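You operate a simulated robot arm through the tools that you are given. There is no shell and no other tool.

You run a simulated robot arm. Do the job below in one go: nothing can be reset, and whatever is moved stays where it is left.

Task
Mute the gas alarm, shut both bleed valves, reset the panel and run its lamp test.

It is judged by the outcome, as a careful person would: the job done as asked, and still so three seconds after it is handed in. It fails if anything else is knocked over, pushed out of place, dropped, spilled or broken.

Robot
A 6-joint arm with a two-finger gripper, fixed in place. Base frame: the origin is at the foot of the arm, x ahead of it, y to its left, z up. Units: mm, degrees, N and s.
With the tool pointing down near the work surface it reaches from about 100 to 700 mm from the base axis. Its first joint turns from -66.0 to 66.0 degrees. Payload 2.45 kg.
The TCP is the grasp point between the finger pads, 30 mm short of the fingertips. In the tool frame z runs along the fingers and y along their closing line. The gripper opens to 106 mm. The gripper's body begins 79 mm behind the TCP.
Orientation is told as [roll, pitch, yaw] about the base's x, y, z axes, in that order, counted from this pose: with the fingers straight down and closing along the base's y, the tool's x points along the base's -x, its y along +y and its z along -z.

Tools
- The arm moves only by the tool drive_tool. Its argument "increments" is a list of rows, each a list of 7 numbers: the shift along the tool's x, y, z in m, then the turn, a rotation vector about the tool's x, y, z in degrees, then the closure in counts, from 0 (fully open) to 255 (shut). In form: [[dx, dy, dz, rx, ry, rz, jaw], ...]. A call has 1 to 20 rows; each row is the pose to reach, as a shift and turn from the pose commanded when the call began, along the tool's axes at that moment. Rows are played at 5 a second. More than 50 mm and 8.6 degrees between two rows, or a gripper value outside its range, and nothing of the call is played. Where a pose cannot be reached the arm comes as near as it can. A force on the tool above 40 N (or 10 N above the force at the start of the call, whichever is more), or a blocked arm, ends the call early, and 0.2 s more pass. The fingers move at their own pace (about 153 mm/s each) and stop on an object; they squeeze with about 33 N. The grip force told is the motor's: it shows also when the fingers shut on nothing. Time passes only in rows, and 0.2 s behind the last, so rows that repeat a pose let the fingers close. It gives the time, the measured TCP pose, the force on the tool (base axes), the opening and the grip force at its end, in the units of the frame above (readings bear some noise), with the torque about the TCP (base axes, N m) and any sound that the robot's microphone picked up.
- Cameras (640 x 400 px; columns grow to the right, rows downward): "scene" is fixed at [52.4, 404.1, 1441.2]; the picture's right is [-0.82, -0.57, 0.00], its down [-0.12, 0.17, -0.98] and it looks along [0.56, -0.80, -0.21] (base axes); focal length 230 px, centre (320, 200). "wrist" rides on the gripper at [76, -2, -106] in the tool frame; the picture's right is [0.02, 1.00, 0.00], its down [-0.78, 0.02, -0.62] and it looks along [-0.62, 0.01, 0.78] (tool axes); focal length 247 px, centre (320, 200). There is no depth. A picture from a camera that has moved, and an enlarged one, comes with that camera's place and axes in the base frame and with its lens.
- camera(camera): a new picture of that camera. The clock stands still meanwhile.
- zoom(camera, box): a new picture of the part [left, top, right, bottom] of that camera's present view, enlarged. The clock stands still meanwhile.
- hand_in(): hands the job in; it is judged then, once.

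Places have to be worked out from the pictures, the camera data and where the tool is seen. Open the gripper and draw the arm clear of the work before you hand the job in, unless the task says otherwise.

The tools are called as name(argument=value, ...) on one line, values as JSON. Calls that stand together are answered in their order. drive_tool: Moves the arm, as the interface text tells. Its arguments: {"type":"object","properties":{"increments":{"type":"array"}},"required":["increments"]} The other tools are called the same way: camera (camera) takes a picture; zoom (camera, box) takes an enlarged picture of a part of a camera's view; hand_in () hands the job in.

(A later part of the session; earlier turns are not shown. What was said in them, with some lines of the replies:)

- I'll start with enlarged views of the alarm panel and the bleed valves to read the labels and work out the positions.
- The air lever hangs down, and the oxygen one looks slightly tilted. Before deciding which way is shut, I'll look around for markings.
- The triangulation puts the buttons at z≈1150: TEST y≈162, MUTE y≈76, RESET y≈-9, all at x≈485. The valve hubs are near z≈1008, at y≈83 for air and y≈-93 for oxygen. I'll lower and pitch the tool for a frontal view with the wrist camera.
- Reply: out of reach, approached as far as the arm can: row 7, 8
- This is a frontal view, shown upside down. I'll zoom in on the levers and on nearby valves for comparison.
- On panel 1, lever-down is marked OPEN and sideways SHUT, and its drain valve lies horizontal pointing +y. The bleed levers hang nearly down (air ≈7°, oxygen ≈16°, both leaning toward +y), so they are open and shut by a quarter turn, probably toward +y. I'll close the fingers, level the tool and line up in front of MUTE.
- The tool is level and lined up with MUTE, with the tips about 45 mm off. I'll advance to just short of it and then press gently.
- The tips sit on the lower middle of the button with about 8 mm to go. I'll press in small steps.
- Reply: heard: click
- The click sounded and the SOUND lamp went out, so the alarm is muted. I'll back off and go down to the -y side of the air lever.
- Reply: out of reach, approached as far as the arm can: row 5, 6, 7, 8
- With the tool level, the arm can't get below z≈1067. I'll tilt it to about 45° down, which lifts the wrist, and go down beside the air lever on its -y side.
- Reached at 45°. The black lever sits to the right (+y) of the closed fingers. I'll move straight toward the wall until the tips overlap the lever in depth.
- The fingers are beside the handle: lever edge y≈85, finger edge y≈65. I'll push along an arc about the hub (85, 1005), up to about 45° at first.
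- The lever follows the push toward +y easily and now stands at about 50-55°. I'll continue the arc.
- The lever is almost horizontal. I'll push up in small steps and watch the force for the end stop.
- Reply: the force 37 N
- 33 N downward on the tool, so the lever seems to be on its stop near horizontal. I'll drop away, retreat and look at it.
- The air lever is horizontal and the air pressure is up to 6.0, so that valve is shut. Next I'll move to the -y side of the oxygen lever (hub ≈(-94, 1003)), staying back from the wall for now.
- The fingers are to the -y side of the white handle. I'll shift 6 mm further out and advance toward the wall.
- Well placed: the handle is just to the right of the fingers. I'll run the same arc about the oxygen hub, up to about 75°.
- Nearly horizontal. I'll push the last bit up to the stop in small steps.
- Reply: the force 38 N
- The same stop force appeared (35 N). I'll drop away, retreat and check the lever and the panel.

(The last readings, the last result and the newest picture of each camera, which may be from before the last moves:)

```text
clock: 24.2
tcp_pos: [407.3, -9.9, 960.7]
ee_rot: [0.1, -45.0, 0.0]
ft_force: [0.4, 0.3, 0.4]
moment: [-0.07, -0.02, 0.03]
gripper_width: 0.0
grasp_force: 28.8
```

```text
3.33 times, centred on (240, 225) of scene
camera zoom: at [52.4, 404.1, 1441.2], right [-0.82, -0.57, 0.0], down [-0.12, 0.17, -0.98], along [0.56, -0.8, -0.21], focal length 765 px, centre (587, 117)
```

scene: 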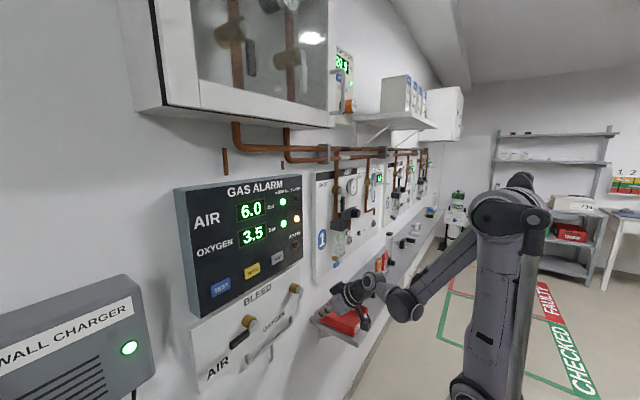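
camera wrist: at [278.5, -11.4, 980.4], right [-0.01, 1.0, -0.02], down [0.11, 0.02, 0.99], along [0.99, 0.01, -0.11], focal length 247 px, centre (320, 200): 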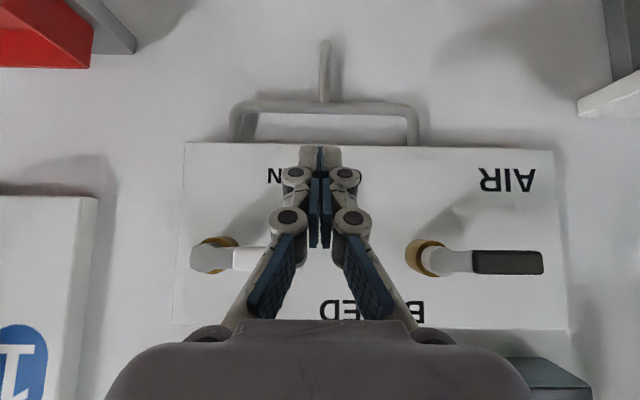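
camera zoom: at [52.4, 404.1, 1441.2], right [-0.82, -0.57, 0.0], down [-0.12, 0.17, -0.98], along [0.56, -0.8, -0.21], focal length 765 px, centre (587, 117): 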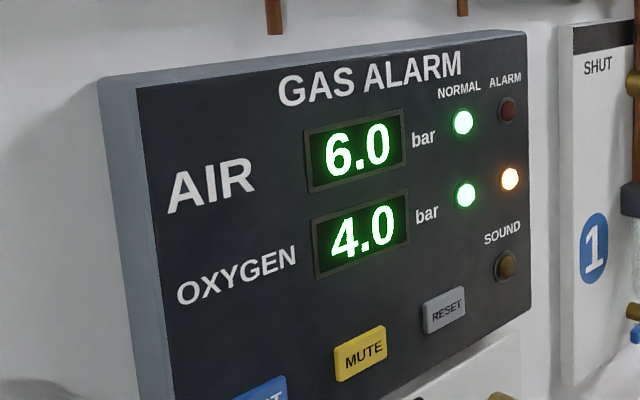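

Both levers are horizontal and the oxygen is at 4.0. Only the latched oxygen alarm lamp remains. I'll rise, level the tool and line up with RESET at (y≈-10, z≈1150).

drive_tool(increments=[[-0.027, 0, -0.027, 0, 0, 0, 255], [-0.054, 0, -0.054, 0, 0, 0, 255], [-0.081, 0, -0.081, 0, -7.5, 0, 255], [-0.108, 0, -0.106, 0, -15, 0, 255], [-0.1357, 0, -0.1315, 0, -22.5, 0, 255], [-0.1357, 0, -0.1315, 0, -30, 0, 255], [-0.1357, 0, -0.1315, 0, -37.5, 0, 255], [-0.1357, 0, -0.1315, 0, -45, 0, 255], [-0.1357, 0, -0.1315, 0, -45, 0, 255]])

camera(camera="wrist")

```text
clock: 26.2
tcp_pos: [411.1, -6.7, 1149.5]
ee_rot: [-0.5, -87.4, 0.8]
ft_force: [0.3, -0.1, -0.6]
moment: [-0.02, 0.01, -0.05]
gripper_width: 0.0
grasp_force: 28.5
```

```text
taken
camera wrist: at [300.3, -8.7, 1076.4], right [-0.01, 1.0, -0.02], down [-0.58, 0.01, 0.81], along [0.81, 0.02, 0.58], focal length 247 px, centre (320, 200)
```

wrist: 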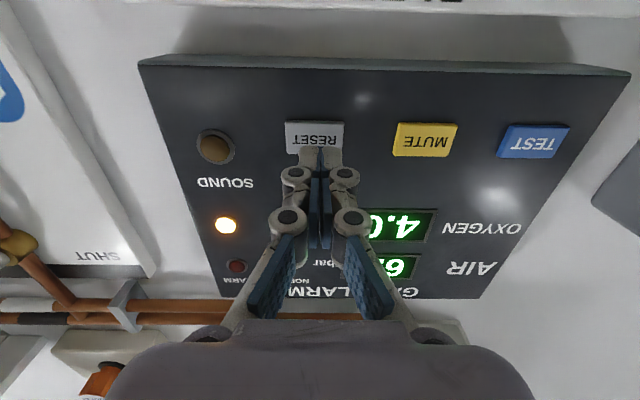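

Lined up with RESET. I'll advance to just short of it and press in small steps.

drive_tool(increments=[[0, -0.003, 0.018, 0, 0, 0, 255], [0, -0.003, 0.034, 0, 0, 0, 255], [0, -0.003, 0.038, 0, 0, 0, 255], [0, -0.003, 0.041, 0, 0, 0, 255], [0, -0.003, 0.043, 0, 0, 0, 255], [0, -0.003, 0.045, 0, 0, 0, 255], [0, -0.003, 0.0465, 0, 0, 0, 255]])

zoom(camera="scene", box=[180, 170, 340, 300])

camera(camera="wrist")

```text
clock: 27.8
tcp_pos: [456.9, -10.4, 1148.0]
ee_rot: [-152.6, -89.9, 152.6]
ft_force: [-11.3, -0.7, -4.0]
moment: [0.03, 0.1, -0.05]
gripper_width: 6.2
grasp_force: 28.6
out of reach, approached as far as the arm can: row 1
heard: click
```

```text
3.08 times, centred on (260, 235) of scene
camera zoom: at [52.1, 404.0, 1441.2], right [-0.82, -0.57, 0.0], down [-0.12, 0.17, -0.98], along [0.56, -0.8, -0.21], focal length 706 px, centre (505, 92)
```

zoom: 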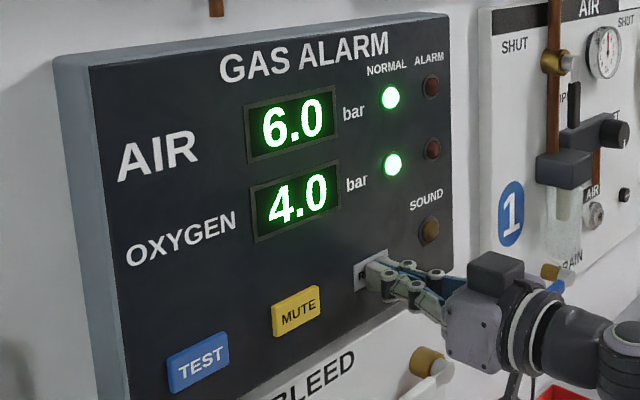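

```text
taken
camera wrist: at [350.3, -13.1, 1070.6], right [0.0, 1.0, -0.02], down [-0.62, 0.02, 0.78], along [0.78, 0.01, 0.62], focal length 247 px, centre (320, 200)
```

wrist: 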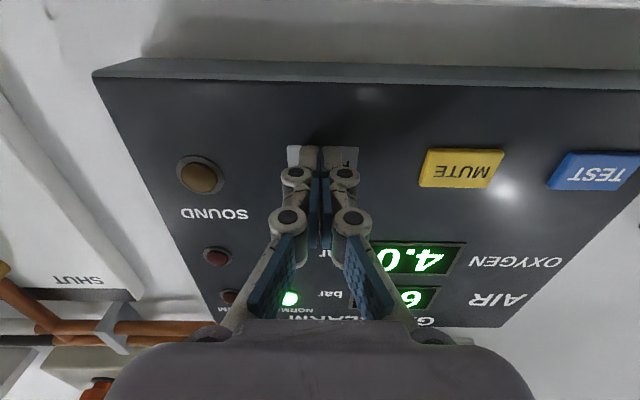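

The click sounded and the alarm lamps are off, so the reset is done. I'll back off and move across to TEST at y≈162.

drive_tool(increments=[[0, 0, -0.02, 0, 0, 0, 255], [0, 0, -0.038, 0, 0, 0, 255], [-0.001, 0.043, -0.038, 0, 0, 0, 255], [-0.001, 0.086, -0.038, 0, 0, 0, 255], [-0.002, 0.129, -0.038, 0, 0, 0, 255], [-0.002, 0.172, -0.038, 0, 0, 0, 255], [-0.002, 0.172, -0.038, 0, 0, 0, 255]])

camera(camera="wrist")

zoom(camera="scene", box=[180, 170, 340, 300])

```text
clock: 29.4
tcp_pos: [420.2, 161.4, 1148.1]
ee_rot: [-151.0, -89.9, 151.0]
ft_force: [0.8, -1.0, -0.7]
moment: [-0.04, -0.02, -0.03]
gripper_width: 0.0
grasp_force: 28.1
```

```text
taken
camera wrist: at [313.3, 160.4, 1069.8], right [0.0, 1.0, -0.02], down [-0.62, 0.02, 0.78], along [0.78, 0.01, 0.62], focal length 247 px, centre (320, 200)
```

wrist: 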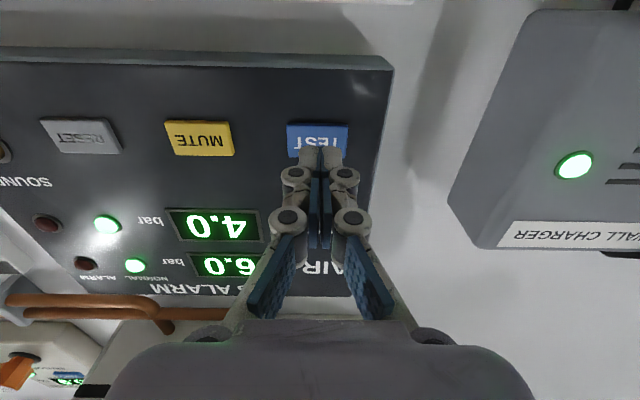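

```text
3.08 times, centred on (260, 235) of scene
camera zoom: at [52.4, 404.1, 1441.2], right [-0.82, -0.57, 0.0], down [-0.12, 0.17, -0.98], along [0.56, -0.8, -0.21], focal length 706 px, centre (505, 92)
```

zoom: 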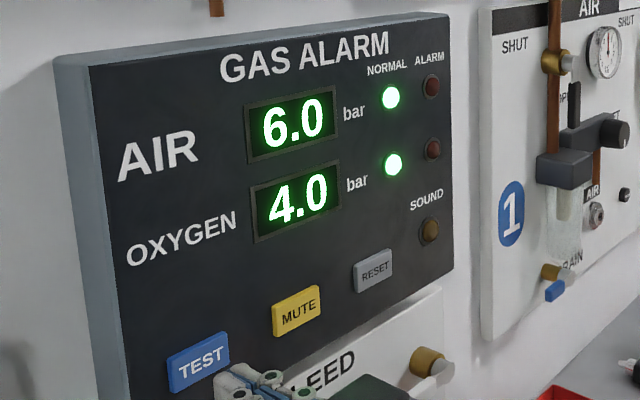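

The alarm lamps stay off and the tips are in line with TEST. I'll press it and hold briefly to watch the lamps.

drive_tool(increments=[[0, 0.001, 0.015, 0, 0, 0, 255], [0, 0.001, 0.028, 0, 0, 0, 255], [-0.001, 0.001, 0.032, 0, 0, 0, 255], [-0.001, 0.001, 0.034, 0, 0, 0, 255], [-0.001, 0.001, 0.036, 0, 0, 0, 255], [-0.001, 0.001, 0.0375, 0, 0, 0, 255]])

zoom(camera="scene", box=[180, 170, 340, 300])

```text
clock: 30.8
tcp_pos: [456.8, 163.2, 1151.2]
ee_rot: [-175.1, -90.0, 175.1]
ft_force: [-7.9, 1.4, -3.1]
moment: [0.04, 0.08, 0.03]
gripper_width: 5.9
grasp_force: 28.3
heard: click
```

```text
3.08 times, centred on (260, 235) of scene
camera zoom: at [52.2, 404.1, 1441.2], right [-0.82, -0.57, 0.0], down [-0.12, 0.17, -0.98], along [0.56, -0.8, -0.21], focal length 706 px, centre (505, 92)
```

zoom: 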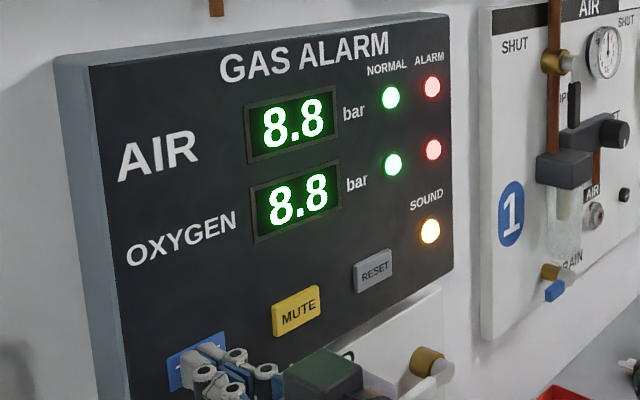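

Every lamp is lit and the displays read 8.8, so the lamp test is running. I'll hold for about 2 s more.

drive_tool(increments=[[0, 0, 0, 0, 0, 0, 255], [0, 0, 0, 0, 0, 0, 255], [0, 0, 0, 0, 0, 0, 255], [0, 0, 0, 0, 0, 0, 255], [0, 0, 0, 0, 0, 0, 255], [0, 0, 0, 0, 0, 0, 255], [0, 0, 0, 0, 0, 0, 255], [0, 0, 0, 0, 0, 0, 255], [0, 0, 0, 0, 0, 0, 255], [0, 0, 0, 0, 0, 0, 255]])

zoom(camera="scene", box=[180, 170, 340, 300])

```text
clock: 33.0
tcp_pos: [455.4, 162.7, 1150.7]
ee_rot: [-153.6, -90.0, 153.4]
ft_force: [-8.8, 1.7, 1.3]
moment: [0.0, -0.04, 0.06]
gripper_width: 5.9
grasp_force: 28.7
```

```text
3.08 times, centred on (260, 235) of scene
camera zoom: at [52.1, 404.1, 1441.2], right [-0.82, -0.57, 0.0], down [-0.12, 0.17, -0.98], along [0.56, -0.8, -0.21], focal length 706 px, centre (505, 92)
```

zoom: 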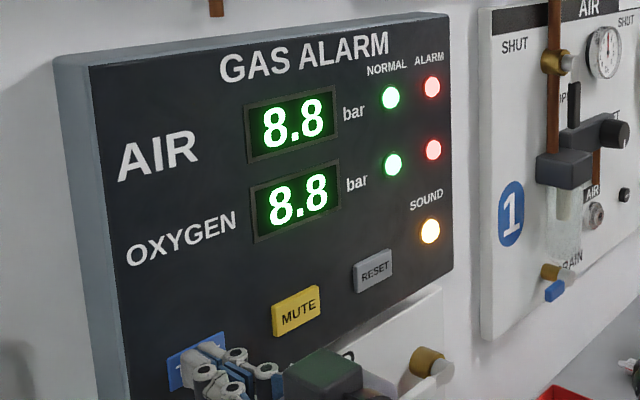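

The lamp test held while pressed. I'll release it, back away from the panel and open the gripper once clear.

drive_tool(increments=[[0, 0, -0.02, 0, 0, 0, 255], [0, 0, -0.036, 0, 0, 0, 255], [0, -0.03, -0.038, 0, 0, 0, 255], [-0.03, -0.06, -0.038, 0, 0, 0, 128], [-0.06, -0.09, -0.05, 0, 7, 0, 0], [-0.08, -0.12, -0.06, 0, 14, 0, 0], [-0.1, -0.15, -0.07, 0, 21, 0, 0], [-0.12, -0.16, -0.09, 0, 28, 0, 0], [-0.14, -0.16, -0.11, 0, 35, 0, 0], [-0.14, -0.16, -0.11, 0, 35, 0, 0]])

camera(camera="scene")

zoom(camera="scene", box=[165, 165, 325, 390])

camera(camera="wrist")

```text
clock: 35.2
tcp_pos: [357.4, 22.9, 1281.7]
ee_rot: [-0.7, -59.0, -0.1]
ft_force: [-0.7, 0.3, -0.2]
moment: [-0.04, 0.03, -0.02]
gripper_width: 106.0
grasp_force: 0.2
out of reach, approached as far as the arm can: row 7, 8, 9, 10
```

```text
taken
```

scene: 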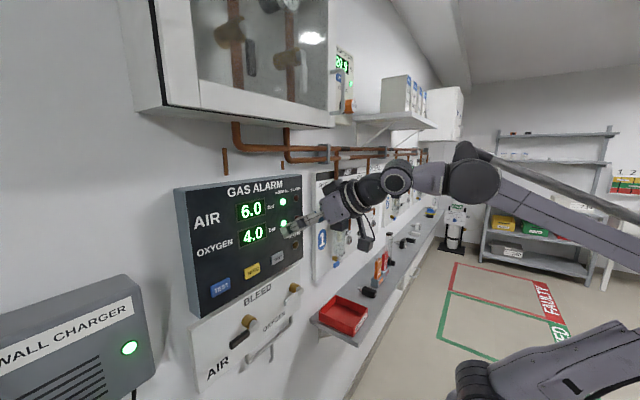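

```text
1.78 times, centred on (245, 278) of scene
camera zoom: at [52.4, 404.1, 1441.2], right [-0.82, -0.57, 0.0], down [-0.12, 0.17, -0.98], along [0.56, -0.8, -0.21], focal length 408 px, centre (453, 62)
```

zoom: 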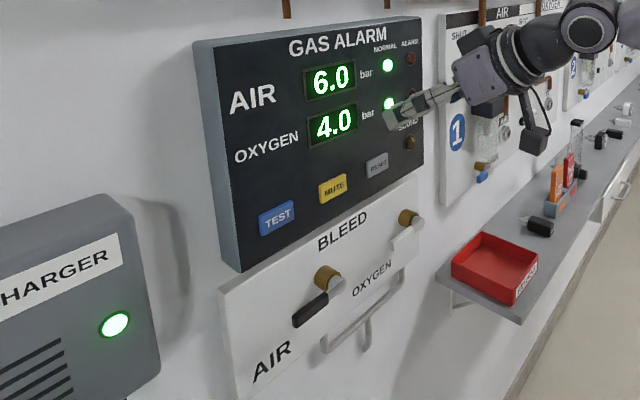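

```text
taken
camera wrist: at [225.5, 23.6, 1269.7], right [0.0, 1.0, -0.02], down [-0.13, 0.02, 0.99], along [0.99, 0.01, 0.13], focal length 247 px, centre (320, 200)
```

wrist: 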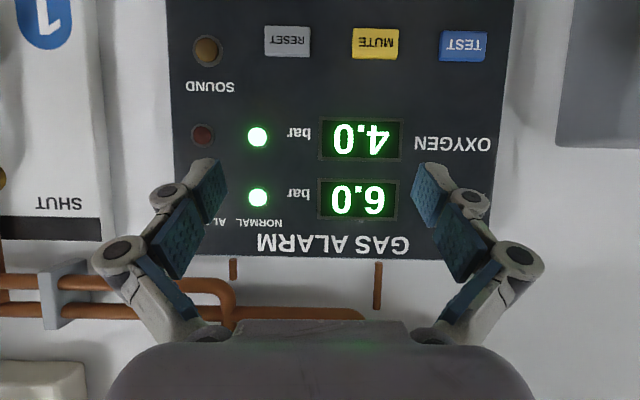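

The panel is normal, with the sound and alarm lamps off, both levers horizontal and the gripper open. I'll tilt the tool back down, away from the panel, wait a little and check that everything stays that way.

drive_tool(increments=[[0, 0, -0.005, 0, 8, 0, 0], [0, 0, -0.01, 0, 16, 0, 0], [0, 0, -0.01, 0, 24, 0, 0], [0, 0, -0.01, 0, 32, 0, 0], [0, 0, -0.01, 0, 40, 0, 0], [0, 0, -0.01, 0, 48, 0, 0], [0, 0, -0.01, 0, 55, 0, 0], [0, 0, -0.01, 0, 55, 0, 0], [0, 0, -0.01, 0, 55, 0, 0], [0, 0, -0.01, 0, 55, 0, 0], [0, 0, -0.01, 0, 55, 0, 0], [0, 0, -0.01, 0, 55, 0, 0]])

camera(camera="scene")

camera(camera="wrist")

```text
clock: 37.8
tcp_pos: [339.1, 46.7, 1286.1]
ee_rot: [-13.9, -8.9, 0.1]
ft_force: [-0.4, -0.1, -0.5]
moment: [0.01, -0.01, -0.02]
gripper_width: 106.2
grasp_force: 0.0
out of reach, approached as far as the arm can: row 1, 2, 3, 4, 5, 6, 7, 8, 9, 10, 11, 12
```

```text
taken
```

scene: 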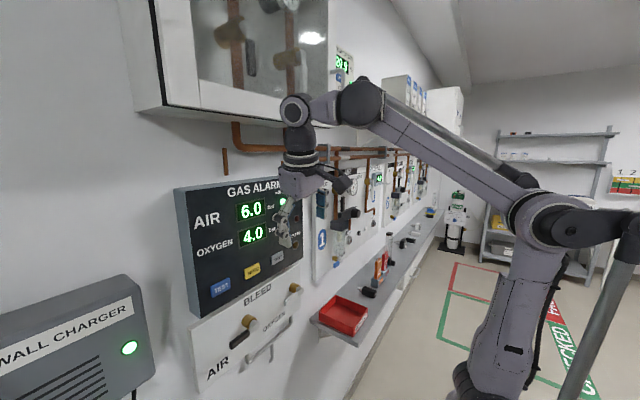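

```text
taken
camera wrist: at [246.4, 70.6, 1375.4], right [0.01, 0.97, -0.24], down [0.68, 0.17, 0.71], along [0.73, -0.18, -0.66], focal length 247 px, centre (320, 200)
```

wrist: 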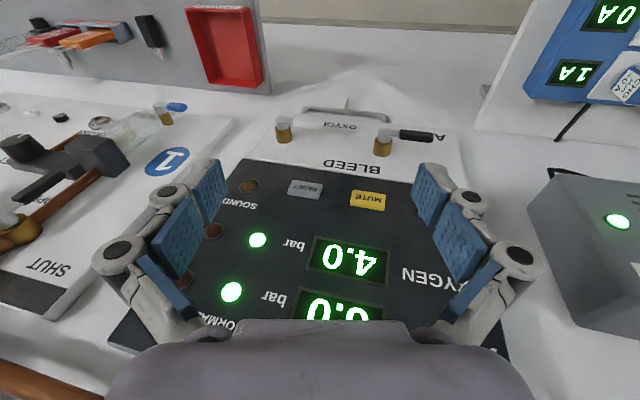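

The panel stays normal: 6.0 and 4.0 bar, alarm and sound lamps off. Both bleed levers are shut, the arm is clear with the gripper open, and nothing else was disturbed, so I'm handing in.

hand_in()

```text
The job is handed in.
```

The job is done and handed in: the gas alarm is muted, both bleed valves are shut, the panel is reset and its lamp test has been run.

- **Mute:** I pressed MUTE and heard the click, and the SOUND lamp went out.
- **Bleed valves:** I turned both levers a quarter turn to horizontal, up to their stops. The bleed panel has no open/shut marks, so I went by the supply valves on panel 1. Air then rose from 5.3 to 6.0 bar, and oxygen from 3.5 to 4.0 bar.
- **Reset:** I pressed RESET and heard the click, and the latched oxygen alarm lamp went out.
- **Lamp test:** I held TEST for about 2 seconds. All lamps lit and the displays read 8.8, then everything returned to normal on release.

Before handing in I moved the arm clear with the gripper open. In the last pictures the alarm and sound lamps were still off and nothing else looked disturbed.
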